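You operate a simulated robot arm through the tools that you are given. There is no shell and no other tool. Be economical: measure what you need, move in short steps, check, and stop when the job is done.

Carry out the task below with a simulated robot arm. There is one attempt and no reset: what you move stays moved.

TASK
Clamp the orange gland in the vise, tighten its nut, then unclamp it.
Fine: leave it standing in the open vise, and the black table's other two glands alone.
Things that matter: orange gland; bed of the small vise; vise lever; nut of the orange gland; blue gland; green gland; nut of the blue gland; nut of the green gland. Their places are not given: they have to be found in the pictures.

It is judged by the outcome, as a careful person would: the job done as asked, and still so three seconds after it is handed in. It fails if anything else is knocked over, pushed out of place, dropped, spilled or broken.

THE ROBOT
A 7-joint arm with a two-finger parallel gripper, fixed in place. Base frame: the origin is at the foot of the arm, x ahead of it, y to its left, z up; the work surface is at about z = 0.81. Lengths are in m, angles in degrees, forces in N, time in s.
With the tool pointing down near the work surface it reaches from about 0.24 to 0.68 m from the base axis. Its first joint turns from -66.0 to 66.0 degrees. Payload 2.4 kg.
Tool frame: the origin (TCP) lies between the finger pads and is the grasp point; the fingertips stand 0.03 m ahead of it; z points along the fingers, y is the line along which they close. The gripper opens to 0.094 m. The fingers are 0.028 m wide and 0.01 m thick; the gripper's body (0.05 by 0.096 m) begins 0.055 m behind the TCP.
Orientation is told as [roll, pitch, yaw] about the base's x, y, z axes, in that order, counted from this pose: with the fingers straight down and closing along the base's y, the tool's x points along the base's -x, its y along +y and its z along -z.

THE INTERFACE
- The arm moves only by the tool step_arm. Its argument "increments" is a list that holds one entry, the list of rows, each a list of 7 numbers: the shift along the tool's x, y, z in m, then the turn, a rotation vector about the tool's x, y, z in degrees, then the finger opening in m, from 0 to 0.094. In form: [[[dx, dy, dz, rx, ry, rz, hand], ...]]. A call has 1 to 10 rows; each row shifts and turns the commanded pose from where the row before left it, along the tool's axes as they then stand. A row lasts 0.2 s, in which the tool goes at most 0.05 m and 8.6 degrees; a call with a longer step from one row to the next is refused whole, and so is a gripper value outside its range. A pose out of reach is approached as far as the arm can. The call stops where the force on the tool passes 60 N (or 10 N more than at its start, if that is more) or the arm is blocked; 0.2 s more then pass. The fingers move at their own pace (about 0.153 m/s each) and stop on an object; they squeeze with about 40 N. The grip force told is the motor's: it shows also when the fingers shut on nothing. Time passes only in rows, and 0.2 s behind the last, so rows that do not move let the fingers close. It gives the time, the measured TCP pose, the force on the tool (base axes), the opening and the grip force at its end, in the units of the frame above (readings bear some noise).
- Cameras (640 x 400 px; columns grow to the right, rows downward): "scene" is fixed at [0.0366, 0.4686, 1.4628]; the picture's right is [-0.78, -0.63, 0.00], its down [-0.26, 0.33, -0.91] and it looks along [0.57, -0.71, -0.42] (base axes); focal length 323 px, centre (320, 200). "wrist" rides on the gripper at [-0.037, 0, -0.058] in the tool frame; the picture's right is [0.00, -1.00, 0.00], its down [0.97, 0.00, -0.24] and it looks along [0.24, 0.00, 0.97] (tool axes); focal length 218 px, centre (320, 200).
- camera(camera): a new picture of that camera. No time passes.
- pixel_to_xyz(camera, pixels): for up to 12 pixels [column, row] of the newest picture of that camera ("zoom" is the newest enlarged one), the place [x, y, z] in the base frame of the surface seen there, good to about 0.003 m. No time passes.
- close_up(camera, box): a new picture of the part [left, top, right, bottom] of that camera's present view, enlarged. No time passes.
- sign_off(): hands the job in; it is judged then, once.

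Work in short steps. Measure before you move; look again where a grasp or a placing could have gone wrong, and mend it. You have 80 turns and 46 pictures in all, the two below and enlarged ones among them. Open the gripper and draw the arm clear of the work before you hand the job in, unless the task says otherwise; then end with one line.

The tools are called after "Request:" by a JSON object that holds its "name" and its "arguments". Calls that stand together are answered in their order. step_arm: Moves the arm, as the interface text tells. Its arguments: {"type":"object","properties":{"increments":{"type":"array"}},"required":["increments"]} The other tools are called the same way: camera (camera) takes a picture; pixel_to_xyz (camera, pixels) gives the place of the surface under pixels of a picture; close_up (camera, box) takes an enlarged picture of a part of a camera's view; sign_off () hands the job in.

At the start:

```text
time: 0.0
position: [0.367, -0.1265, 1.2235]
orientation: [0.0, 0.0, 0.0]
contact_force: [-0.6, 0.0, 0.1]
finger_gap: 0.094
gripper_force: 0.1
```

scene: 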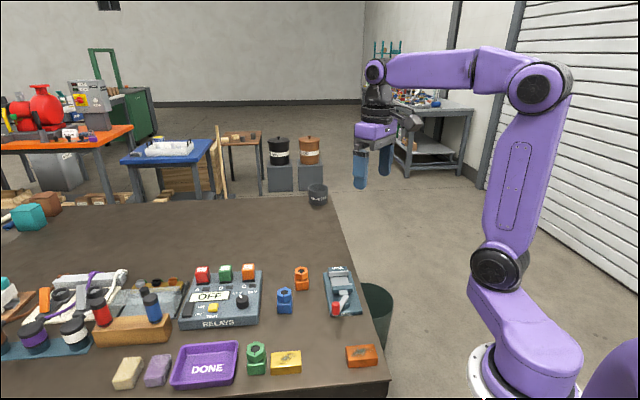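
wrist: 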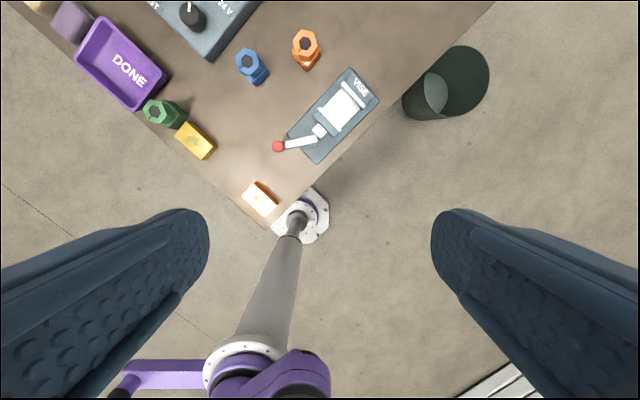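

I start with enlarged views of the work area: orange gland near (301,278), vise near (342,290) in the scene picture.

Request:
{"name": "close_up", "arguments": {"camera": "scene", "box": [240, 250, 400, 350]}}

Request:
{"name": "close_up", "arguments": {"camera": "wrist", "box": [220, 20, 400, 170]}}

```text
4.00 times, centred on (320, 300) of scene
```

zoom: 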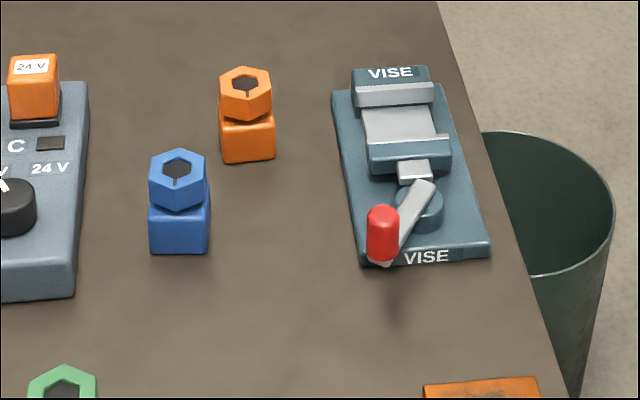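

```text
2.67 times, centred on (310, 95) of wrist
```

zoom: 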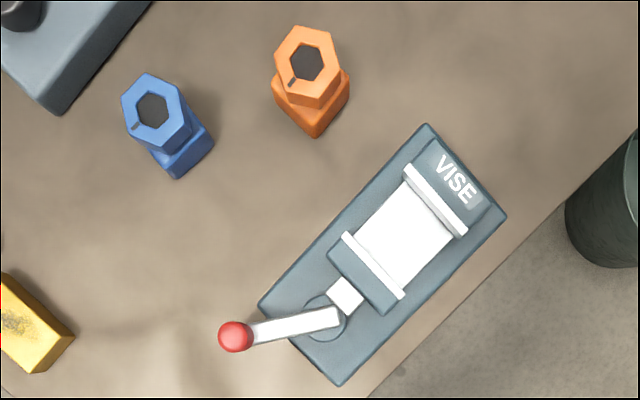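

I read off the positions in the enlarged wrist view: the orange nut's rim and base, the jaws, bed, lever pivot and knob.

Request:
{"name": "pixel_to_xyz", "arguments": {"camera": "zoom", "pixels": [[290, 45], [328, 50], [320, 94], [284, 84], [318, 135], [349, 90], [403, 240], [408, 175], [462, 232], [345, 238], [401, 295], [440, 150]]}}

Request:
{"name": "pixel_to_xyz", "arguments": {"camera": "zoom", "pixels": [[235, 336], [270, 330], [330, 318], [346, 296], [262, 306], [337, 382], [503, 216], [426, 128], [320, 330], [375, 275], [435, 205], [318, 120]]}}

Request:
{"name": "pixel_to_xyz", "arguments": {"camera": "scene", "pixels": [[301, 284], [301, 275], [301, 269], [343, 280], [341, 272], [342, 289], [335, 306], [344, 298], [347, 300], [305, 287], [284, 308], [284, 292]]}}

```text
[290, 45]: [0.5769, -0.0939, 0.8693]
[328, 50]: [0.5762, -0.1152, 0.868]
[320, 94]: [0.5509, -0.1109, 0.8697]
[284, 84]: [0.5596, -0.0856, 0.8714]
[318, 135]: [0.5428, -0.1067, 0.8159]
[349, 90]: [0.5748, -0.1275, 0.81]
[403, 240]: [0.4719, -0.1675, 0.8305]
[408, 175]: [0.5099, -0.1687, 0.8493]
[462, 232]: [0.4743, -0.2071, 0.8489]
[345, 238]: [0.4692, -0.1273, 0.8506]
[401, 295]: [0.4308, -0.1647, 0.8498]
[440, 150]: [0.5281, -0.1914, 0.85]
```

```text
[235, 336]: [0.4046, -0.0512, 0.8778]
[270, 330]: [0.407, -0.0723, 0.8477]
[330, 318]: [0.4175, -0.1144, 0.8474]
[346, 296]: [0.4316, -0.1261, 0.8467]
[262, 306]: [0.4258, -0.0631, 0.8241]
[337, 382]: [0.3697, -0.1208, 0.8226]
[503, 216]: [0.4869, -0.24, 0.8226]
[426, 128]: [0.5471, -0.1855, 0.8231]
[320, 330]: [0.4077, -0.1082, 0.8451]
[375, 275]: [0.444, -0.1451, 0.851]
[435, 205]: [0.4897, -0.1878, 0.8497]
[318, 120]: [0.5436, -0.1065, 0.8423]
```

```text
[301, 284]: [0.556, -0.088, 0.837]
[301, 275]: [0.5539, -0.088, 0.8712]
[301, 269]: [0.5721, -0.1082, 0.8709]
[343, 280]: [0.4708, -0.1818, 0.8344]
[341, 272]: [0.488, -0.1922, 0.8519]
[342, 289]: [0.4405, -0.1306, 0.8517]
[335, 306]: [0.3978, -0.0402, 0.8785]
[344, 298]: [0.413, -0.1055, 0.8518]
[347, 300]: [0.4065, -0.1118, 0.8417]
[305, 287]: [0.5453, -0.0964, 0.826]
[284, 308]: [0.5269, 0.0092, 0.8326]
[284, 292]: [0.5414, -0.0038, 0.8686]
```

The vise axis runs along (0.71,-0.71), with the bed centre near (0.471,-0.167) and z about 0.831. The gland is near (0.566,-0.101). I move above the gland to see how its faces lie.

Request:
{"name": "step_arm", "arguments": {"increments": [[[-0.0284, 0.0036, 0.032, 0, 0, 0, 0.094], [-0.0284, 0.0036, 0.032, 0, 0, 0, 0.094], [-0.0284, 0.0036, 0.032, 0, 0, 0, 0.094], [-0.0284, 0.0036, 0.032, 0, 0, 0, 0.094], [-0.0284, 0.0036, 0.032, 0, 0, 0, 0.094], [-0.0284, 0.0036, 0.032, 0, 0, 0, 0.094], [-0.0284, 0.0036, 0.032, 0, 0, 0, 0.094], [0, 0, 0, 0, 0, 0, 0.094]]]}}

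Request:
{"name": "camera", "arguments": {"camera": "wrist"}}

```text
time: 1.8
position: [0.5671, -0.0996, 1.0001]
orientation: [0.0, 0.0, 0.0]
contact_force: [0.1, 0.7, 0.5]
finger_gap: 0.0941
gripper_force: 0.1
```

```text
41 pictures are left
```

wrist: 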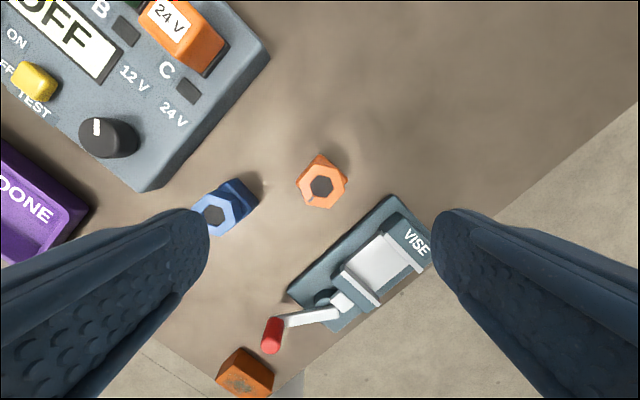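

Request:
{"name": "close_up", "arguments": {"camera": "wrist", "box": [280, 140, 376, 220]}}

Request:
{"name": "close_up", "arguments": {"camera": "scene", "box": [285, 255, 317, 295]}}

```text
5.00 times, centred on (328, 180) of wrist
```

zoom: 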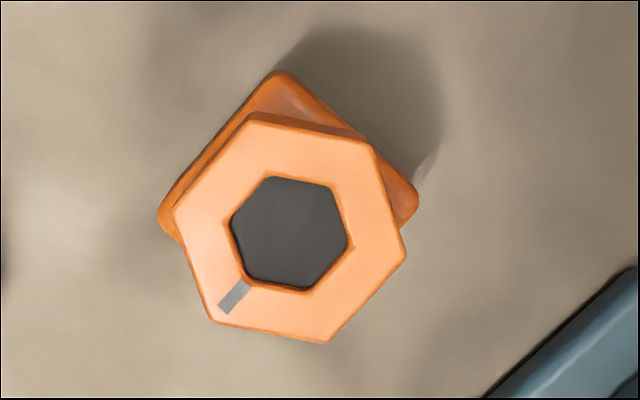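

```text
10.00 times, centred on (301, 275) of scene
```

zoom: 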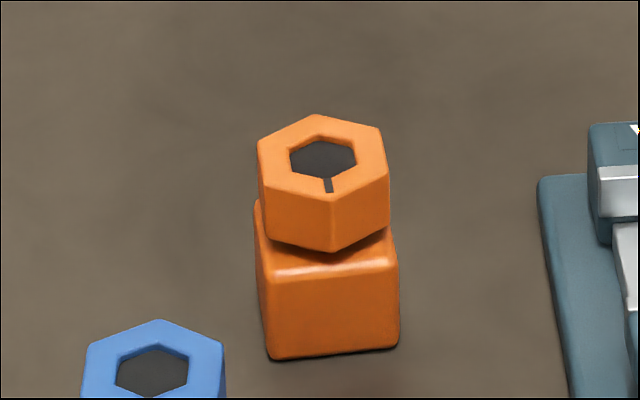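

The body is about 35 mm square, and its faces lie along the vise axis. One pair of the nut's flats is parallel to them. I turn the hand by 45° so that the fingers close along the jaws' length, then look again.

Request:
{"name": "step_arm", "arguments": {"increments": [[[0, 0, 0, 0, 0, 7.5, 0.094], [0, 0, 0, 0, 0, 7.5, 0.094], [0, 0, 0, 0, 0, 7.5, 0.094], [0, 0, 0, 0, 0, 7.5, 0.094], [0, 0, 0, 0, 0, 7.5, 0.094], [0, 0, 0, 0, 0, 7.5, 0.094], [0, 0, 0, 0, 0, 0, 0.094]]]}}

Request:
{"name": "close_up", "arguments": {"camera": "wrist", "box": [272, 140, 368, 220]}}

```text
time: 3.4
position: [0.5658, -0.1017, 1.0002]
orientation: [0.1, 0.0, -45.2]
contact_force: [-1.1, 0.2, -0.1]
finger_gap: 0.0941
gripper_force: 0.1
```

```text
5.00 times, centred on (320, 180) of wrist
```

zoom: 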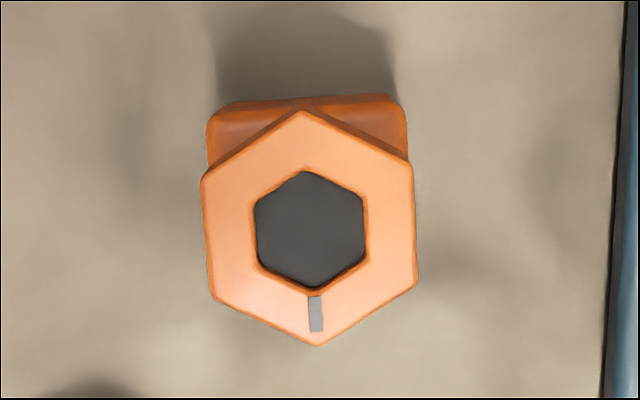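

The gland is turned about 3° counter-clockwise relative to the hand. I measure opposite corners and flats to get the centre.

Request:
{"name": "pixel_to_xyz", "arguments": {"camera": "zoom", "pixels": [[302, 118], [318, 338], [208, 185], [410, 275], [218, 290], [406, 172], [230, 235], [390, 225], [215, 120], [400, 115], [308, 101]]}}

```text
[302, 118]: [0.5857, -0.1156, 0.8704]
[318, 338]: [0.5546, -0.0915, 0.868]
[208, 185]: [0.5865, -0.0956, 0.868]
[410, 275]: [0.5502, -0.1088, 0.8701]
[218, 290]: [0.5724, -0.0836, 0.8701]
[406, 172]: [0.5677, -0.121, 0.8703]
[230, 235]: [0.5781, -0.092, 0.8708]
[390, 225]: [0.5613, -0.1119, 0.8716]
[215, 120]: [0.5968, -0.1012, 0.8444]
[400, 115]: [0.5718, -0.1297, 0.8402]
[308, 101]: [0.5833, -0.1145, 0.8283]
```

Gland centre: (0.5696, -0.1026). I align the hand, narrow the opening to 0.066 and go down with the tips about 5 mm above the table.

Request:
{"name": "step_arm", "arguments": {"increments": [[[-0.0033, 0.0021, 0, 0, 0, -3.2, 0.066], [0, 0, 0.04, 0, 0, 0, 0.066], [0, 0, 0.04, 0, 0, 0, 0.066], [0, 0, 0.04, 0, 0, 0, 0.066], [0, 0, 0.034, 0, 0, 0, 0.066], [0, 0, 0, 0, 0, 0, 0.066]]]}}

Request:
{"name": "camera", "arguments": {"camera": "wrist"}}

```text
time: 4.8
position: [0.5704, -0.1017, 0.8463]
orientation: [0.0, 0.1, -41.7]
contact_force: [0.3, -0.8, -1.1]
finger_gap: 0.066
gripper_force: 0.2
```

```text
37 pictures are left
```

wrist: 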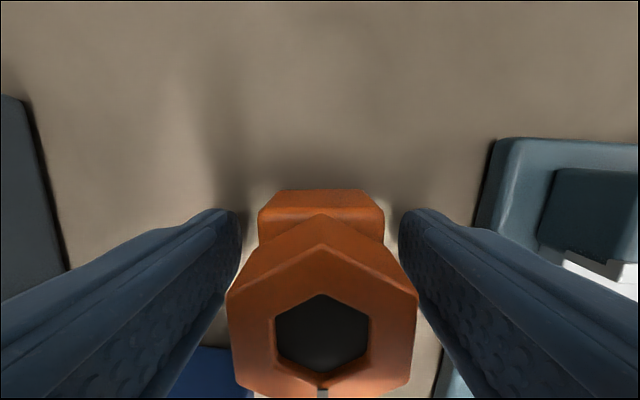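

The gland is centred between the fingers. I close on it and lift 0.10 m.

Request:
{"name": "step_arm", "arguments": {"increments": [[[0, 0, 0, 0, 0, 0, 0], [0, 0, 0, 0, 0, 0, 0], [0, 0, 0, 0, 0, 0, 0], [0, 0, -0.01, 0, 0, 0, 0], [0, 0, -0.03, 0, 0, 0, 0], [0, 0, -0.04, 0, 0, 0, 0], [0, 0, -0.02, 0, 0, 0, 0], [0, 0, 0, 0, 0, 0, 0]]]}}

Request:
{"name": "camera", "arguments": {"camera": "wrist"}}

Request:
{"name": "camera", "arguments": {"camera": "scene"}}

```text
time: 6.6
position: [0.569, -0.1024, 0.9467]
orientation: [0.0, 0.0, -41.9]
contact_force: [-1.0, 0.3, 1.2]
finger_gap: 0.0
gripper_force: 33.2
```

```text
36 pictures are left
```

wrist: 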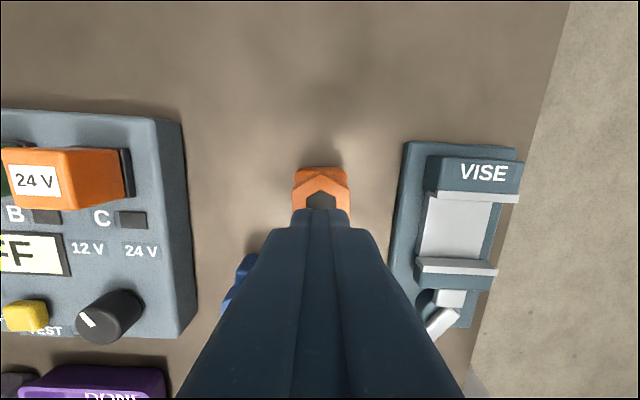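

```text
35 pictures are left
```

scene: 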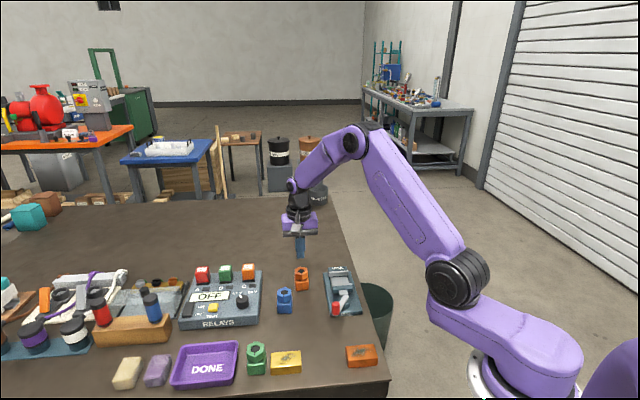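

The fingers closed fully, so the gland was not held. I check where it stands now and how.

Request:
{"name": "close_up", "arguments": {"camera": "scene", "box": [285, 260, 317, 300]}}

Request:
{"name": "pixel_to_xyz", "arguments": {"camera": "wrist", "pixels": [[300, 188], [345, 188], [322, 182], [302, 205], [346, 206], [300, 170], [343, 170]]}}

```text
10.00 times, centred on (301, 280) of scene
```

zoom: 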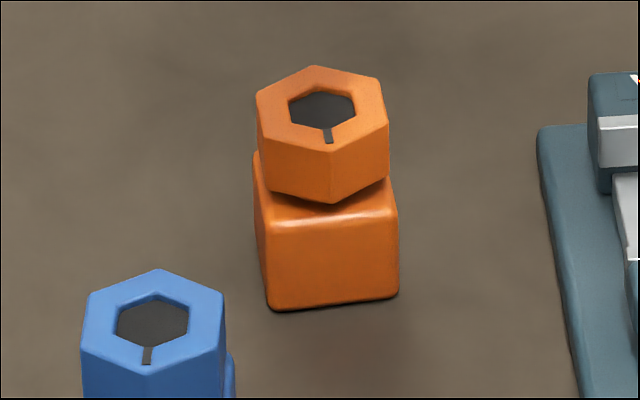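

```text
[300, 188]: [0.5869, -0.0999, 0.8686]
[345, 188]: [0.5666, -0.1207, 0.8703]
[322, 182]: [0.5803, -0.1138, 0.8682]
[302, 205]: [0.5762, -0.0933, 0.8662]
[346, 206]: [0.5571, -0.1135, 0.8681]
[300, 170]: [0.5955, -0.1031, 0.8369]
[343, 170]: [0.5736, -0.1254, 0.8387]
```

The gland stands where it was, so it slipped out. I go down again, close, and read the gap before lifting.

Request:
{"name": "step_arm", "arguments": {"increments": [[[0, 0, 0, 0, 0, 0, 0.066], [0, 0, 0, 0, 0, 0, 0.066], [0, 0, 0.04, 0, 0, 0, 0.066], [0, 0, 0.04, 0, 0, 0, 0.066], [0, 0, 0.02, 0, 0, 0, 0.066], [0, 0, 0, 0, 0, 0, 0.066]]]}}

Request:
{"name": "step_arm", "arguments": {"increments": [[[0, 0, 0, 0, 0, 0, 0.02], [0, 0, 0, 0, 0, 0, 0.02], [0, 0, 0, 0, 0, 0, 0.02]]]}}

Request:
{"name": "camera", "arguments": {"camera": "wrist"}}

```text
time: 8.0
position: [0.5709, -0.1014, 0.8457]
orientation: [0.0, 0.0, -41.8]
contact_force: [-0.6, 0.2, 0.6]
finger_gap: 0.066
gripper_force: 0.1
```

```text
time: 8.8
position: [0.5703, -0.1025, 0.8462]
orientation: [0.0, 0.1, -41.9]
contact_force: [0.3, -1.0, -0.2]
finger_gap: 0.0432
gripper_force: 39.9
```

```text
33 pictures are left
```

wrist: 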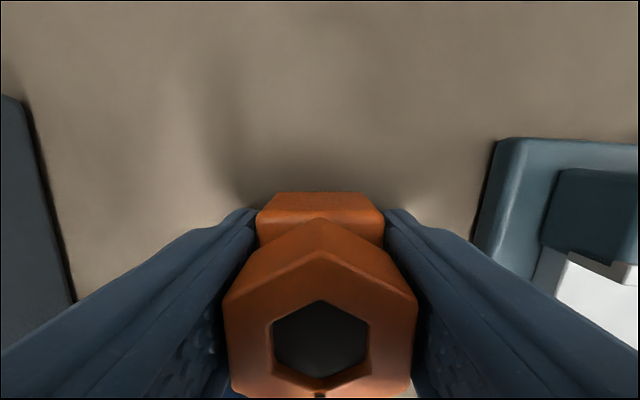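

The grip holds at a 0.043 m gap and 40 N. I lift slowly.

Request:
{"name": "step_arm", "arguments": {"increments": [[[0, 0, -0.003, 0, 0, 0, 0.02], [0, 0, -0.003, 0, 0, 0, 0.02], [0, 0, -0.004, 0, 0, 0, 0.02]]]}}

Request:
{"name": "camera", "arguments": {"camera": "wrist"}}

```text
time: 9.6
position: [0.5708, -0.1021, 0.8564]
orientation: [0.0, -0.1, -41.8]
contact_force: [-0.5, -0.2, -0.3]
finger_gap: 0.0432
gripper_force: 40.2
```

```text
32 pictures are left
```

wrist: 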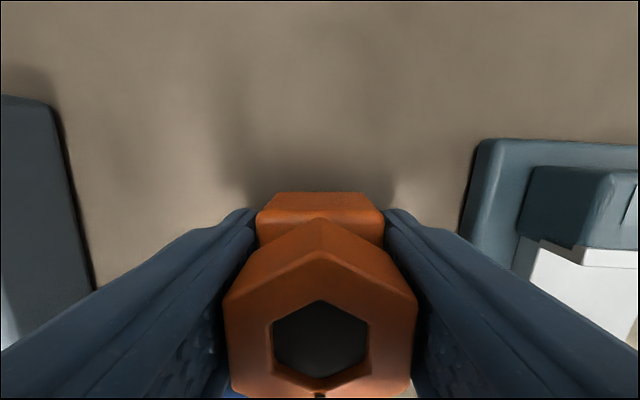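

This time the gland came up with the hand, and the view between the fingers is unchanged. I keep lifting gently.

Request:
{"name": "step_arm", "arguments": {"increments": [[[0, 0, -0.004, 0, 0, 0, 0.02], [0, 0, -0.006, 0, 0, 0, 0.02], [0, 0, -0.008, 0, 0, 0, 0.02], [0, 0, -0.008, 0, 0, 0, 0.02], [0, 0, -0.008, 0, 0, 0, 0.02], [0, 0, -0.008, 0, 0, 0, 0.02], [0, 0, -0.006, 0, 0, 0, 0.02], [0, 0, -0.003, 0, 0, 0, 0.02]]]}}

Request:
{"name": "camera", "arguments": {"camera": "wrist"}}

Request:
{"name": "close_up", "arguments": {"camera": "scene", "box": [260, 210, 370, 330]}}

```text
time: 11.4
position: [0.5699, -0.1017, 0.9074]
orientation: [0.1, 0.0, -41.8]
contact_force: [1.5, -0.1, -0.7]
finger_gap: 0.0433
gripper_force: 40.5
```

```text
31 pictures are left
```

wrist: 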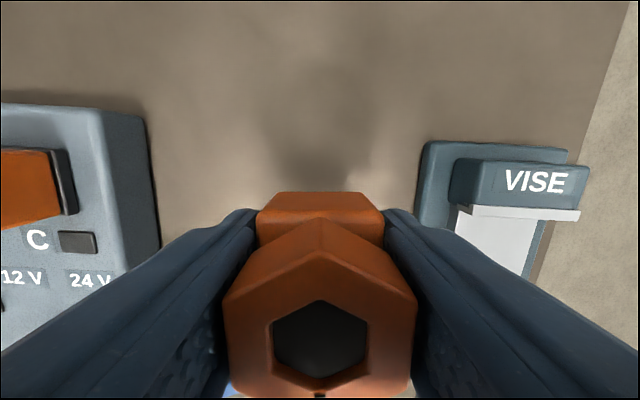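

```text
3.33 times, centred on (315, 270) of scene
```

zoom: 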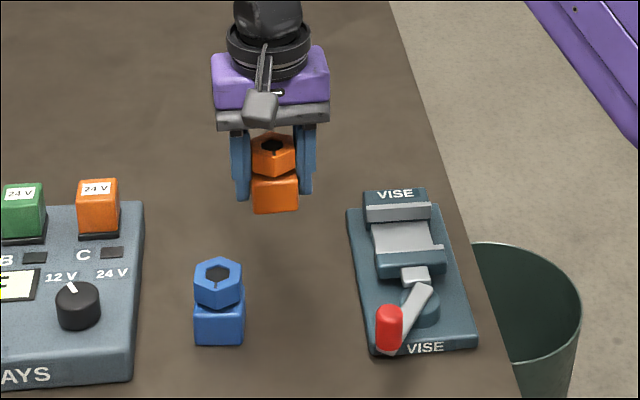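

The gland is held upright. I turn by 3.3° to match the vise and carry it over the bed centre, staying 20 mm above the jaws.

Request:
{"name": "step_arm", "arguments": {"increments": [[[0, 0, 0, 0, 0, 3.3, 0.02], [0.001, -0.006, 0, 0, 0, 0, 0.02], [0.0025, -0.012, 0, 0, 0, 0, 0.02], [0.0032, -0.016, 0, 0, 0, 0, 0.02], [0.0034, -0.016, 0, 0, 0, 0, 0.02], [0.0034, -0.016, 0, 0, 0, 0, 0.02], [0.0034, -0.016, 0, 0, 0, 0, 0.02], [0.0034, -0.016, 0, 0, 0, 0, 0.02], [0.0024, -0.012, 0, 0, 0, 0, 0.02], [0.001, -0.0056, 0, 0, 0, 0, 0.02]]]}}

Request:
{"name": "camera", "arguments": {"camera": "wrist"}}

Request:
{"name": "close_up", "arguments": {"camera": "scene", "box": [290, 230, 386, 326]}}

```text
time: 13.6
position: [0.4701, -0.1672, 0.9071]
orientation: [0.0, 0.1, -45.0]
contact_force: [-0.4, -0.4, -0.9]
finger_gap: 0.0433
gripper_force: 39.6
```

```text
29 pictures are left
```

wrist: 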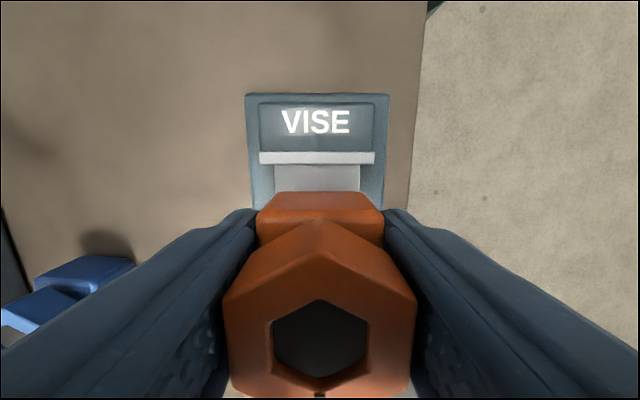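

```text
4.17 times, centred on (338, 278) of scene
```

zoom: 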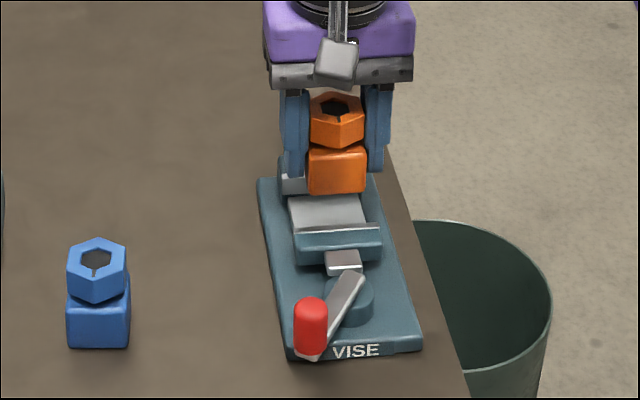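

The alignment is good: the jaw spans columns 260–375 and the gland is centred at 320. I measure both jaw faces for the fore-aft fit.

Request:
{"name": "pixel_to_xyz", "arguments": {"camera": "wrist", "pixels": [[290, 160], [345, 160], [318, 163], [318, 175], [290, 153], [345, 153], [318, 185]]}}

Request:
{"name": "pixel_to_xyz", "arguments": {"camera": "zoom", "pixels": [[305, 232], [370, 230], [338, 229], [325, 215], [340, 180], [312, 185], [362, 185], [298, 236], [338, 233]]}}

```text
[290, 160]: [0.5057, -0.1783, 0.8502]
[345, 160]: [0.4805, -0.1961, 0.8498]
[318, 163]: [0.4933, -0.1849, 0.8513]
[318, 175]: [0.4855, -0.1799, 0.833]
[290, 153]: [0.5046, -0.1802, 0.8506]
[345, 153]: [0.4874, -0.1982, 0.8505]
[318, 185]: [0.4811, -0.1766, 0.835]
```

```text
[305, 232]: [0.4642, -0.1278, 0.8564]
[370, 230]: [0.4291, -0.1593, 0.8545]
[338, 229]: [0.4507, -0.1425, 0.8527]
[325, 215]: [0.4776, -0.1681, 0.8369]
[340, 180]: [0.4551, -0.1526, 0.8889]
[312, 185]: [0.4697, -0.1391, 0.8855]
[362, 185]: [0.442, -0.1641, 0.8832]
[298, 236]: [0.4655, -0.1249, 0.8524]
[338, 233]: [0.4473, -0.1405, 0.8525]
```

The gland sits centrally in the gap of about 58 mm. I lower it: bed contact is expected near TCP z 0.868.

Request:
{"name": "step_arm", "arguments": {"increments": [[[0, 0.001, 0.005, 0, 0, 0, 0.02], [0, 0, 0.007, 0, 0, 0, 0.02], [0, 0, 0.008, 0, 0, 0, 0.02], [0, 0, 0.007, 0, 0, 0, 0.02], [0, 0, 0.005, 0, 0, 0, 0.02], [0, 0, 0.002, 0, 0, 0, 0.02]]]}}

Request:
{"name": "step_arm", "arguments": {"increments": [[[0, 0, 0.001, 0, 0, 0, 0.02], [0, 0, 0.001, 0, 0, 0, 0.02], [0, 0, 0, 0, 0, 0, 0.02]]]}}

Request:
{"name": "step_arm", "arguments": {"increments": [[[0, 0, 0.001, 0, 0, 0, 0.02], [0, 0, 0.001, 0, 0, 0, 0.02], [0, 0, 0, 0, 0, 0, 0.02]]]}}

Request:
{"name": "close_up", "arguments": {"camera": "scene", "box": [300, 245, 380, 325]}}

```text
time: 15.0
position: [0.4719, -0.1658, 0.8726]
orientation: [0.0, 0.0, -45.0]
contact_force: [-0.3, -0.3, -1.7]
finger_gap: 0.0435
gripper_force: 40.5
```

```text
time: 15.8
position: [0.4721, -0.1664, 0.8718]
orientation: [0.0, 0.0, -45.1]
contact_force: [0.1, 0.0, -0.6]
finger_gap: 0.0434
gripper_force: 40.0
```

```text
time: 16.6
position: [0.4712, -0.1656, 0.8702]
orientation: [-0.1, 0.0, -45.1]
contact_force: [-5.4, 2.6, 23.4]
finger_gap: 0.0436
gripper_force: 40.1
```

```text
5.00 times, centred on (340, 285) of scene
```

zoom: 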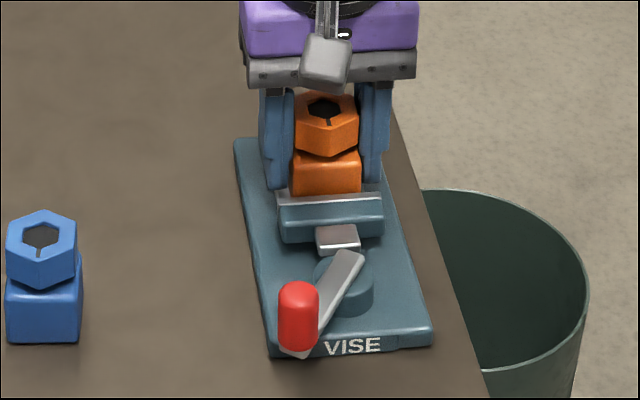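

Contact at 23 N: the gland is on the bed. I relax by 1 mm, open and rise straight up.

Request:
{"name": "step_arm", "arguments": {"increments": [[[0, 0, -0.001, 0, 0, 0, 0.02], [0, 0, 0, 0, 0, 0, 0.048], [0, 0, 0, 0, 0, 0, 0.06], [0, 0, 0, 0, 0, 0, 0.06], [0, 0, -0.02, 0, 0, 0, 0.06], [0, 0, -0.04, 0, 0, 0, 0.06], [0, 0, -0.04, 0, 0, 0, 0.06], [0, 0, -0.04, 0, 0, 0, 0.06], [0, 0, 0, 0, 0, 0, 0.06]]]}}

Request:
{"name": "camera", "arguments": {"camera": "wrist"}}

Request:
{"name": "close_up", "arguments": {"camera": "scene", "box": [300, 245, 380, 325]}}

```text
time: 18.6
position: [0.4722, -0.1665, 1.0113]
orientation: [-0.1, -0.1, -45.1]
contact_force: [0.7, -0.7, 0.0]
finger_gap: 0.0601
gripper_force: 0.1
```

```text
26 pictures are left
```

wrist: 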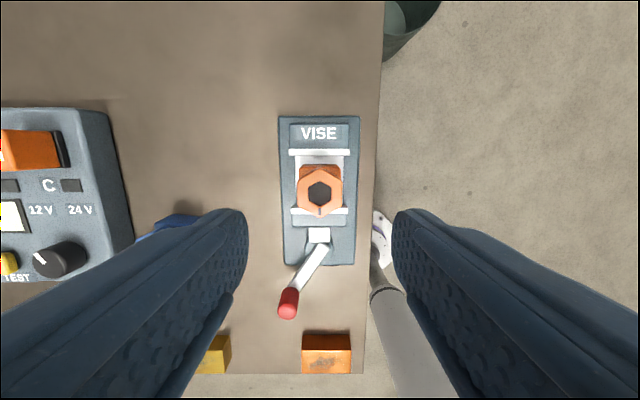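

```text
5.00 times, centred on (340, 285) of scene
```

zoom: 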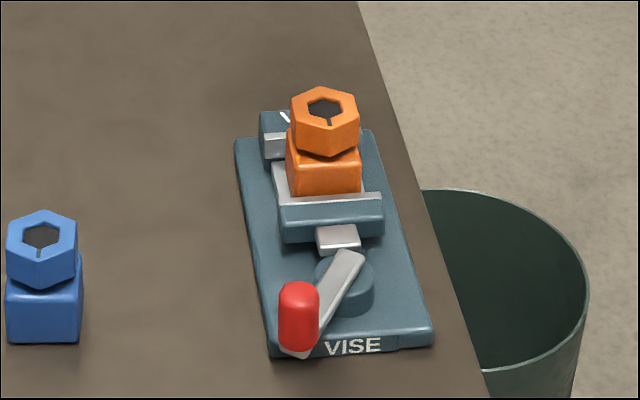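

The gland stands upright on the bed. Next the lever: I enlarge it in the wrist view and measure the pivot boss and knob.

Request:
{"name": "close_up", "arguments": {"camera": "wrist", "box": [260, 205, 380, 325]}}

Request:
{"name": "pixel_to_xyz", "arguments": {"camera": "zoom", "pixels": [[94, 300], [94, 330], [88, 345], [105, 290], [140, 240], [170, 195], [200, 170], [200, 210], [160, 180], [190, 130], [110, 350], [75, 310]]}}

Request:
{"name": "pixel_to_xyz", "arguments": {"camera": "scene", "pixels": [[335, 303], [335, 311], [339, 302], [332, 306], [348, 297], [351, 305], [346, 303], [338, 316]]}}

```text
3.33 times, centred on (320, 265) of wrist
```

zoom: 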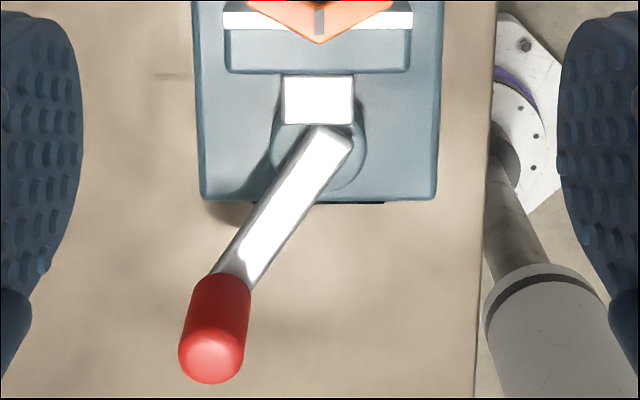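

```text
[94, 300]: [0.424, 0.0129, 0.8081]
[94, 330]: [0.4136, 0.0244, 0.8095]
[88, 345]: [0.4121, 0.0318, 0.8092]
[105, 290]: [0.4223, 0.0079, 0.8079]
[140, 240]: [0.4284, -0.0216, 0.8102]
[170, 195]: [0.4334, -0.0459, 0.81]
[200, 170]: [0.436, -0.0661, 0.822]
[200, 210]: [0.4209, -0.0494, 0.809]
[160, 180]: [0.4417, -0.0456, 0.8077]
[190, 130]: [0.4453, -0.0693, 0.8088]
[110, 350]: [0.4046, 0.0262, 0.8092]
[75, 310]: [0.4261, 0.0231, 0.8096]
```

```text
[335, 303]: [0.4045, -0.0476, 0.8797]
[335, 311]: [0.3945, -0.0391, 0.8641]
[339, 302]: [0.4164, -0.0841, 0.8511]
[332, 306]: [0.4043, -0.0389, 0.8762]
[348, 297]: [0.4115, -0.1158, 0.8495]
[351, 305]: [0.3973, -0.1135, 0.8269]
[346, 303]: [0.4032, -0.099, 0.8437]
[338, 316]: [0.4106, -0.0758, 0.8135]
```

Request:
{"name": "pixel_to_xyz", "arguments": {"camera": "zoom", "pixels": [[210, 350], [190, 345], [238, 350], [215, 290], [248, 265], [290, 195], [325, 140], [345, 145], [275, 135], [365, 150], [320, 100], [212, 372]]}}

```text
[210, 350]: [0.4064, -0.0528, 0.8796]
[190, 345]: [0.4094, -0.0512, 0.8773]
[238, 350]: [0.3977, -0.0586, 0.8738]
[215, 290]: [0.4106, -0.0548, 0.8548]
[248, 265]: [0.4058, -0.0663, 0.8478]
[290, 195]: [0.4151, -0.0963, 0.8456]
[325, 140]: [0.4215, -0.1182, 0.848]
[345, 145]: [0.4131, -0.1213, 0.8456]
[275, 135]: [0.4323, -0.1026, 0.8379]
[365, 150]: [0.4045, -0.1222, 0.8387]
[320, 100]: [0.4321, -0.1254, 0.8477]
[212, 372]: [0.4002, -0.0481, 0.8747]
```

The pivot is near (0.417,-0.113). The knob is a vertical cylinder about 20 mm across at (0.403,-0.052), with its top at z 0.88. I move above it and turn the hand so that the fingers close along its swing direction.

Request:
{"name": "step_arm", "arguments": {"increments": [[[0.0324, 0.008, 0.01, 0, 0, 0, 0.05], [0.0324, 0.008, 0.01, 0, 0, 0, 0.05], [0.0324, 0.008, 0.01, 0, 0, 0, 0.05], [0.0324, 0.008, 0.01, 0, 0, 0, 0.05], [0, 0, 0, 0, 0, 8, 0.05], [0, 0, 0, 0, 0, 8, 0.05], [0, 0, 0, 0, 0, 8, 0.05], [0, 0, 0, 0, 0, 8, 0.05], [0, 0, 0, 0, 0, 0, 0.05]]]}}

Request:
{"name": "camera", "arguments": {"camera": "wrist"}}

```text
time: 20.6
position: [0.4028, -0.0511, 0.9698]
orientation: [0.1, 0.1, -77.2]
contact_force: [-0.2, -0.5, 0.3]
finger_gap: 0.0499
gripper_force: 0.0
```

```text
23 pictures are left
```

wrist: 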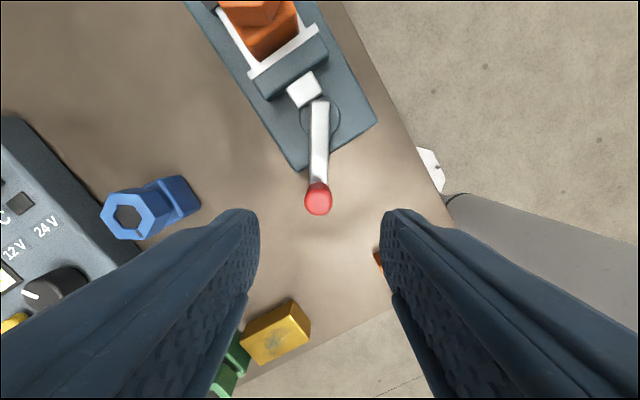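

The knob at (318,203) lies on the hand's axis. I go down so the tips are just above the lever arm, and close.

Request:
{"name": "step_arm", "arguments": {"increments": [[[0, 0, 0.03, 0, 0, 0, 0.05], [0, 0, 0.03, 0, 0, 0, 0.05], [0, 0, 0.023, 0, 0, 0, 0.05], [0, 0, 0, 0, 0, 0, 0.01], [0, 0, 0, 0, 0, 0, 0.01], [0, 0, 0, 0, 0, 0, 0.01]]]}}

Request:
{"name": "camera", "arguments": {"camera": "wrist"}}

```text
time: 22.0
position: [0.4031, -0.0517, 0.887]
orientation: [-0.2, 0.0, -77.1]
contact_force: [-0.2, 1.5, -4.3]
finger_gap: 0.0197
gripper_force: 44.6
```

```text
22 pictures are left
```

wrist: 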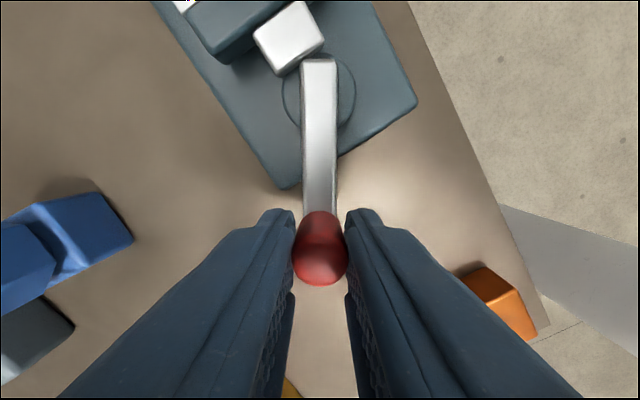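

The knob is gripped, gap 0.0197. I try a small arc about the pivot, radius 0.063, in the direction away from the jaws' side, and watch the force.

Request:
{"name": "step_arm", "arguments": {"increments": [[[-0.0001, -0.0044, 0, 0, 0, -4, 0.01], [-0.0001, -0.0044, 0, 0, 0, -4, 0.01], [0, 0, 0, 0, 0, 0, 0.01]]]}}

Request:
{"name": "camera", "arguments": {"camera": "wrist"}}

```text
time: 22.8
position: [0.3945, -0.0544, 0.8873]
orientation: [0.0, 0.0, -68.9]
contact_force: [-1.7, 4.7, 1.9]
finger_gap: 0.0199
gripper_force: 45.2
```

```text
21 pictures are left
```

wrist: 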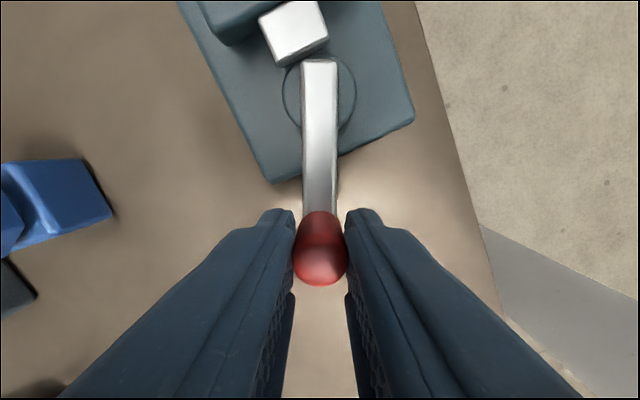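

The lever swings freely this way. I carry on along the arc by 30°, then check whether the jaw is closing.

Request:
{"name": "step_arm", "arguments": {"increments": [[[-0.0003, -0.0066, 0, 0, 0, -6, 0.01], [-0.0003, -0.0066, 0, 0, 0, -6, 0.01], [-0.0003, -0.0066, 0, 0, 0, -6, 0.01], [-0.0003, -0.0066, 0, 0, 0, -6, 0.01], [-0.0003, -0.0066, 0, 0, 0, -6, 0.01], [0, 0, 0, 0, 0, 0, 0.01]]]}}

Request:
{"name": "close_up", "arguments": {"camera": "scene", "box": [290, 240, 386, 336]}}

Request:
{"name": "camera", "arguments": {"camera": "wrist"}}

```text
time: 24.2
position: [0.3691, -0.0739, 0.8864]
orientation: [-0.1, -0.1, -39.1]
contact_force: [4.4, 0.4, -11.5]
finger_gap: 0.0196
gripper_force: 45.3
```

```text
4.17 times, centred on (338, 288) of scene
```

zoom: 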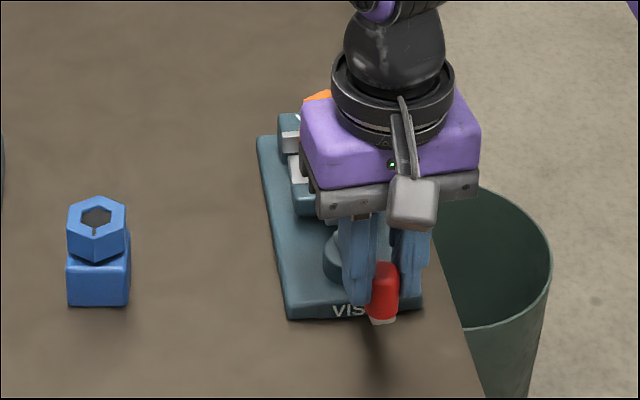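

```text
19 pictures are left
```

wrist: 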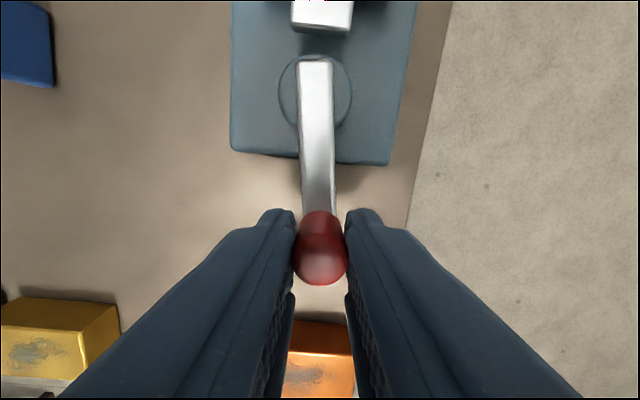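

The slide block has moved away from the boss, from near row 30–70 to above row 30, so the jaw is closing. I continue along the arc.

Request:
{"name": "step_arm", "arguments": {"increments": [[[-0.0003, -0.0066, 0, 0, 0, -6, 0.01], [-0.0003, -0.0066, 0, 0, 0, -6, 0.01], [-0.0003, -0.0066, 0, 0, 0, -6, 0.01], [-0.0003, -0.0066, 0, 0, 0, -6, 0.01], [0, 0, 0, 0, 0, 0, 0.01]]]}}

Request:
{"name": "camera", "arguments": {"camera": "wrist"}}

```text
time: 25.4
position: [0.3582, -0.0971, 0.8874]
orientation: [-0.1, -0.2, -15.0]
contact_force: [18.5, 0.7, -19.8]
finger_gap: 0.02
gripper_force: 44.9
```

```text
18 pictures are left
```

wrist: 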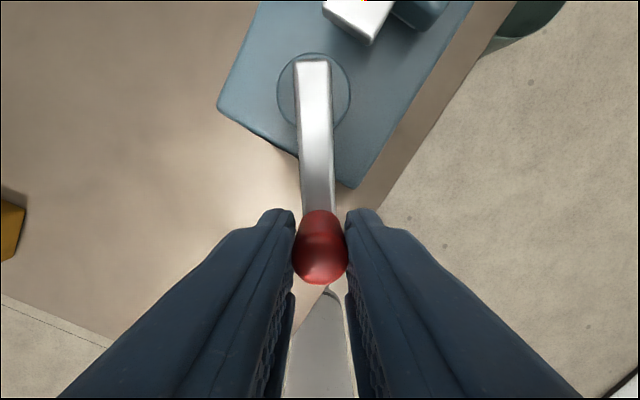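

The radial pull is 18 N, so my arc runs slightly wide. I correct inward by 1 mm and continue.

Request:
{"name": "step_arm", "arguments": {"increments": [[[-0.0013, -0.006, 0, 0, 0, -6, 0.01], [-0.0006, -0.0063, 0, 0, 0, -6, 0.01], [0, 0, 0, 0, 0, 0, 0.01]]]}}

Request:
{"name": "close_up", "arguments": {"camera": "scene", "box": [290, 240, 386, 336]}}

```text
time: 25.9
position: [0.3576, -0.0967, 0.8867]
orientation: [0.0, 0.0, -4.7]
contact_force: [7.2, 21.4, -2.8]
finger_gap: 0.0198
gripper_force: 44.9
stopped in row 2: the force on the tool passed its limit (the readings are from after the stop); the commanded pose is now the measured one
```

```text
4.17 times, centred on (338, 288) of scene
```

zoom: 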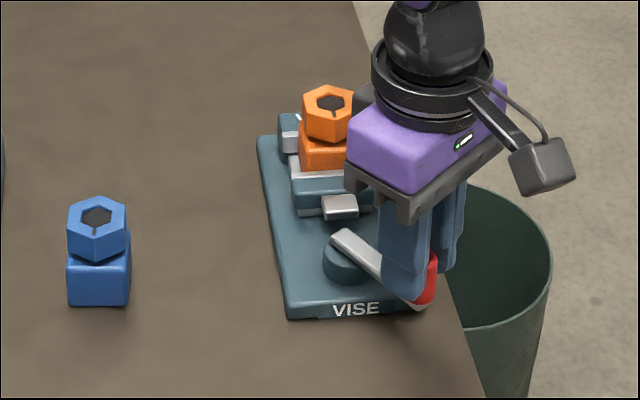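

The motion is blocked at lever angle of about 165°, which looks like its clamped end stop. I let go, rise and inspect the clamp.

Request:
{"name": "step_arm", "arguments": {"increments": [[[0, 0, 0, 0, 0, 0, 0.01], [0, 0, 0, 0, 0, 0, 0.04], [0, 0, 0, 0, 0, 0, 0.05], [0, 0, -0.04, 0, 0, 0, 0.05], [0, 0, -0.04, 0, 0, 0, 0.05], [0, 0, -0.045, 0, 0, 0, 0.05], [-0.04, 0, 0, 0, 0, 0, 0.05], [-0.04, -0.02, 0, 0, 0, 8, 0.05], [-0.03, -0.03, 0, 0, 0, 8, 0.05], [0, -0.02, 0, 0, 0, 8, 0.05]]]}}

Request:
{"name": "camera", "arguments": {"camera": "wrist"}}

```text
time: 28.1
position: [0.45, -0.181, 1.0132]
orientation: [0.0, 0.1, -29.3]
contact_force: [-0.8, -0.1, 0.4]
finger_gap: 0.0502
gripper_force: 0.0
```

```text
16 pictures are left
```

wrist: 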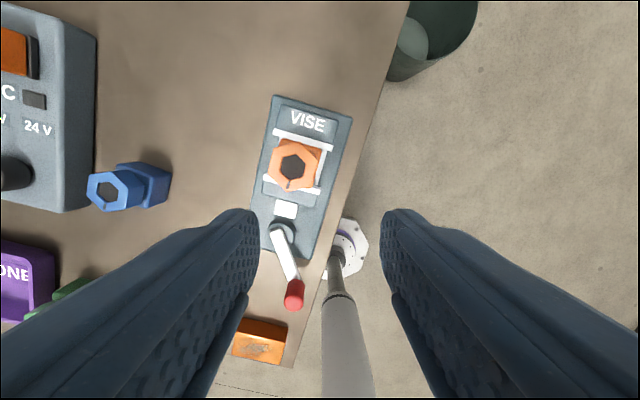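

Request:
{"name": "close_up", "arguments": {"camera": "wrist", "box": [240, 90, 368, 218]}}

Request:
{"name": "pixel_to_xyz", "arguments": {"camera": "zoom", "pixels": [[230, 190], [320, 215], [395, 255], [290, 310], [210, 290], [195, 235], [180, 150], [405, 205], [120, 275], [385, 330], [235, 170], [375, 200]]}}

Request:
{"name": "close_up", "arguments": {"camera": "scene", "box": [300, 240, 380, 320]}}

```text
3.12 times, centred on (304, 154) of wrist
```

zoom: 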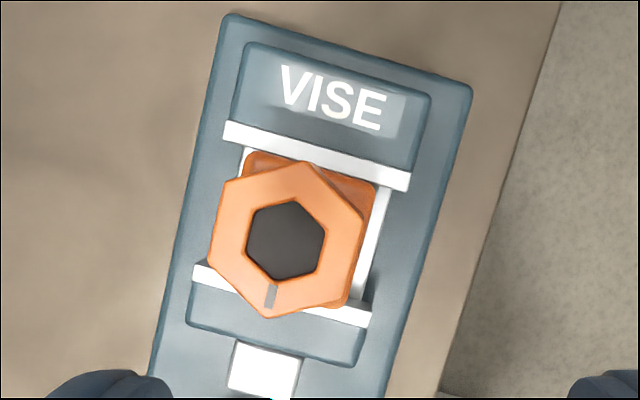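

```text
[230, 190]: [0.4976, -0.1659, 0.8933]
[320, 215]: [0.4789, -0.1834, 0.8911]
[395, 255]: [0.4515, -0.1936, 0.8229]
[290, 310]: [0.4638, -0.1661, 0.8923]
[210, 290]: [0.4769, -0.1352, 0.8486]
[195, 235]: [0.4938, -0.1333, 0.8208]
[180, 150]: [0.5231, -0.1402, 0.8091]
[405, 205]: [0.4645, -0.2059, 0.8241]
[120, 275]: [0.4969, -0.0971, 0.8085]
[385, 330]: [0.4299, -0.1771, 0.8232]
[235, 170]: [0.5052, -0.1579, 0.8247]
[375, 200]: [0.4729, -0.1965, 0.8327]
```

```text
5.00 times, centred on (340, 280) of scene
```

zoom: 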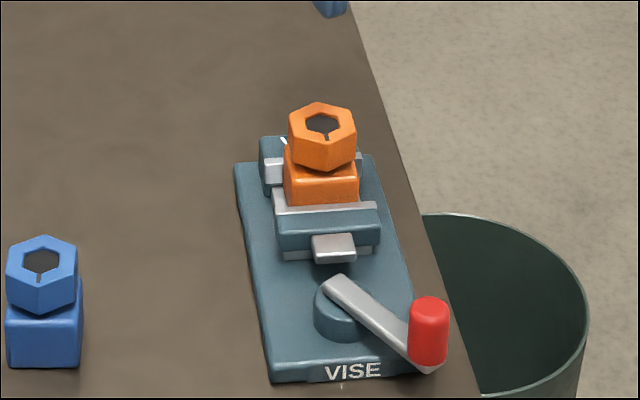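

The jaw has advanced onto the gland's body and the lever is at its stop. Now I measure the nut's centre from opposite rim points.

Request:
{"name": "close_up", "arguments": {"camera": "wrist", "box": [254, 126, 334, 206]}}

Request:
{"name": "pixel_to_xyz", "arguments": {"camera": "wrist", "pixels": [[278, 150], [302, 184], [310, 160], [274, 172], [299, 144], [289, 189], [276, 162], [314, 170], [287, 147], [301, 180]]}}

```text
5.00 times, centred on (294, 166) of wrist
```

zoom: 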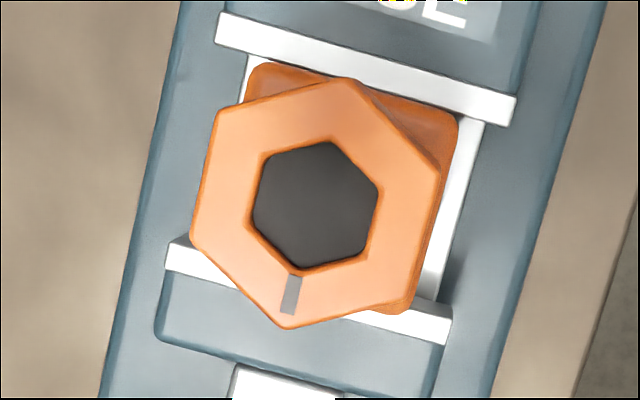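

```text
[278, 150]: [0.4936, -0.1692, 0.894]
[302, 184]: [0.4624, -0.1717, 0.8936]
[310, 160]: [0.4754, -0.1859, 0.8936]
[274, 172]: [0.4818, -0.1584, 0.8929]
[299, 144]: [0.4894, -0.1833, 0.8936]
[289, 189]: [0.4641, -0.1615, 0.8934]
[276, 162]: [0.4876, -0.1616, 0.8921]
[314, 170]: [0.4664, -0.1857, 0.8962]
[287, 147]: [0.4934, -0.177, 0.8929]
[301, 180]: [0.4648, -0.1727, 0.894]
```

Nut centre is (0.478,-0.172). The gland has moved 9 mm, up against the fixed jaw, so it is clamped. I turn the hand to yaw +14.7°, where another pair of flats lies, and go down over the nut only.

Request:
{"name": "step_arm", "arguments": {"increments": [[[-0.02, 0.0215, 0, 0, 0, 0, 0.066], [0, 0, 0, 0, 0, -7.3, 0.066], [0, 0, 0, 0, 0, -7.3, 0.066], [0, 0, 0, 0, 0, -7.3, 0.066], [0, 0, 0, 0, 0, -7.3, 0.066], [0, 0, 0, 0, 0, -7.3, 0.066], [0, 0, 0, 0, 0, -7.5, 0.066], [0, 0, 0.03, 0, 0, 0, 0.066], [0, 0, 0.03, 0, 0, 0, 0.066], [0, 0, 0, 0, 0, 0, 0.066]]]}}

Request:
{"name": "camera", "arguments": {"camera": "wrist"}}

```text
time: 30.4
position: [0.4777, -0.1722, 0.9523]
orientation: [0.1, 0.2, 14.8]
contact_force: [0.0, 0.4, 0.3]
finger_gap: 0.0663
gripper_force: 0.1
```

```text
12 pictures are left
```

wrist: 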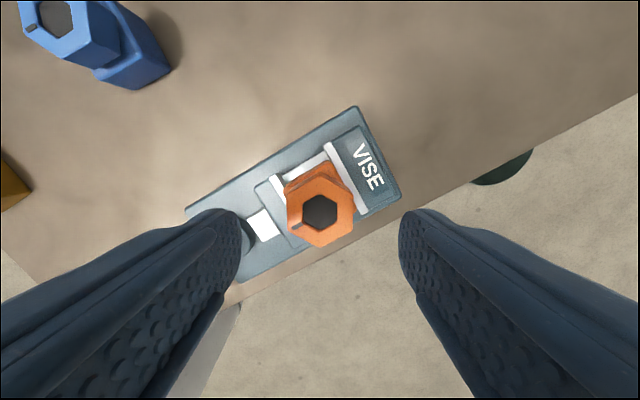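

The nut is centred at column 320 with its flats parallel to the fingers. I go down to TCP z 0.903, close on the nut and read the gap.

Request:
{"name": "step_arm", "arguments": {"increments": [[[0, 0, 0.025, 0, 0, 0, 0.066], [0, 0, 0.024, 0, 0, 0, 0.066], [0, 0, 0, 0, 0, 0, 0.066], [0, 0, 0, 0, 0, 0, 0.02], [0, 0, 0, 0, 0, 0, 0.02], [0, 0, 0, 0, 0, 0, 0.02]]]}}

Request:
{"name": "step_arm", "arguments": {"increments": [[[0, 0, 0, 0, 0, 5, 0.02], [0, 0, 0, 0, 0, 5, 0.02], [0, 0, 0, 0, 0, 0, 0.02]]]}}

Request:
{"name": "camera", "arguments": {"camera": "wrist"}}

```text
time: 31.8
position: [0.4765, -0.1729, 0.9044]
orientation: [0.2, 0.0, 14.8]
contact_force: [0.4, 1.4, -1.1]
finger_gap: 0.0413
gripper_force: 39.7
```

```text
time: 32.5
position: [0.4772, -0.1731, 0.9049]
orientation: [0.0, 0.0, 4.8]
contact_force: [-1.0, 3.9, 1.9]
finger_gap: 0.0412
gripper_force: 39.9
```

```text
11 pictures are left
```

wrist: 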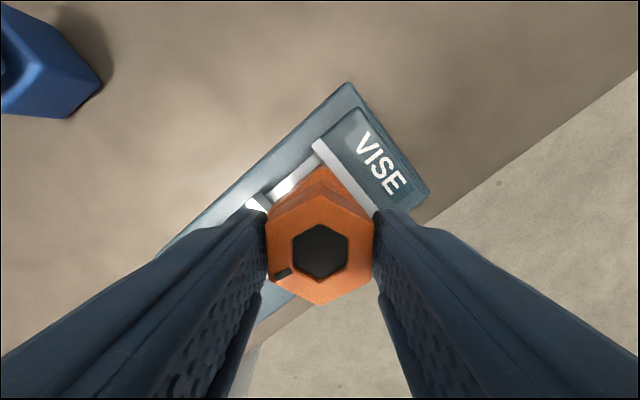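

The nut turns with the hand (gap 0.041) and the body stays in the vise. I continue clockwise by 49°.

Request:
{"name": "step_arm", "arguments": {"increments": [[[0, 0, 0, 0, 0, 7, 0.02], [0, 0, 0, 0, 0, 7, 0.02], [0, 0, 0, 0, 0, 7, 0.02], [0, 0, 0, 0, 0, 7, 0.02], [0, 0, 0, 0, 0, 7, 0.02], [0, 0, 0, 0, 0, 7, 0.02], [0, 0, 0, 0, 0, 7, 0.02], [0, 0, 0, 0, 0, 0, 0.02]]]}}

Request:
{"name": "camera", "arguments": {"camera": "wrist"}}

```text
time: 34.4
position: [0.4771, -0.1719, 0.9044]
orientation: [-0.1, 0.1, -44.3]
contact_force: [-4.2, 6.7, 5.6]
finger_gap: 0.0414
gripper_force: 40.2
```

```text
10 pictures are left
```

wrist: 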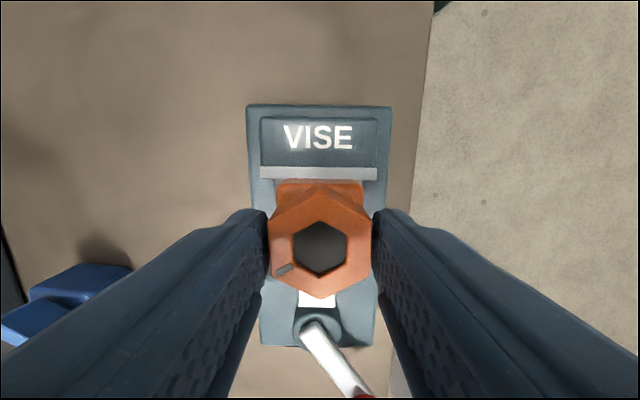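

The nut has turned by about 60°, while the body and vise did not move. I keep turning in this grip as far as the wrist goes comfortably.

Request:
{"name": "step_arm", "arguments": {"increments": [[[0, 0, 0, 0, 0, 7, 0.02], [0, 0, 0, 0, 0, 7, 0.02], [0, 0, 0, 0, 0, 7, 0.02], [0, 0, 0, 0, 0, 7, 0.02], [0, 0, 0, 0, 0, 7, 0.02], [0, 0, 0, 0, 0, 0, 0.02]]]}}

Request:
{"name": "camera", "arguments": {"camera": "wrist"}}

```text
time: 35.8
position: [0.4779, -0.1709, 0.9034]
orientation: [-0.1, 0.1, -79.3]
contact_force: [2.2, 11.8, 3.3]
finger_gap: 0.0413
gripper_force: 39.7
```

```text
9 pictures are left
```

wrist: 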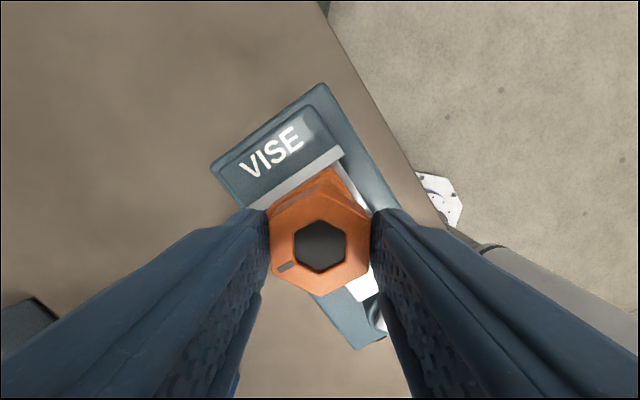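

The nut lags the pads by a few degrees, so resistance is growing. I turn further to see whether it seats.

Request:
{"name": "step_arm", "arguments": {"increments": [[[0, 0, 0, 0, 0, 6, 0.02], [0, 0, 0, 0, 0, 6, 0.02], [0, 0, 0, 0, 0, 6, 0.02], [0, 0, 0, 0, 0, 6, 0.02], [0, 0, 0, 0, 0, 0, 0.02]]]}}

Request:
{"name": "camera", "arguments": {"camera": "wrist"}}

```text
time: 37.0
position: [0.4776, -0.1734, 0.9035]
orientation: [-0.1, 0.0, -103.4]
contact_force: [-1.6, -2.1, 1.3]
finger_gap: 0.0393
gripper_force: 40.5
```

```text
8 pictures are left
```

wrist: 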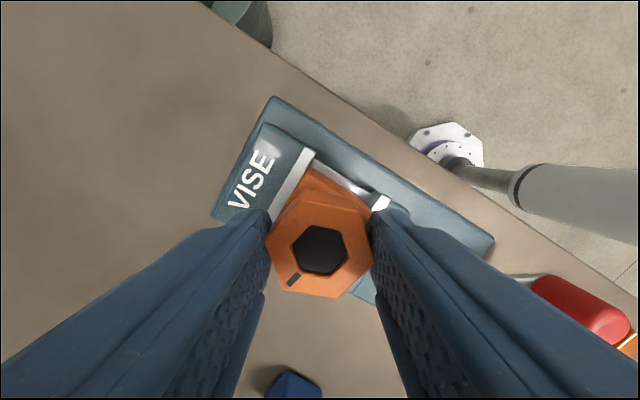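

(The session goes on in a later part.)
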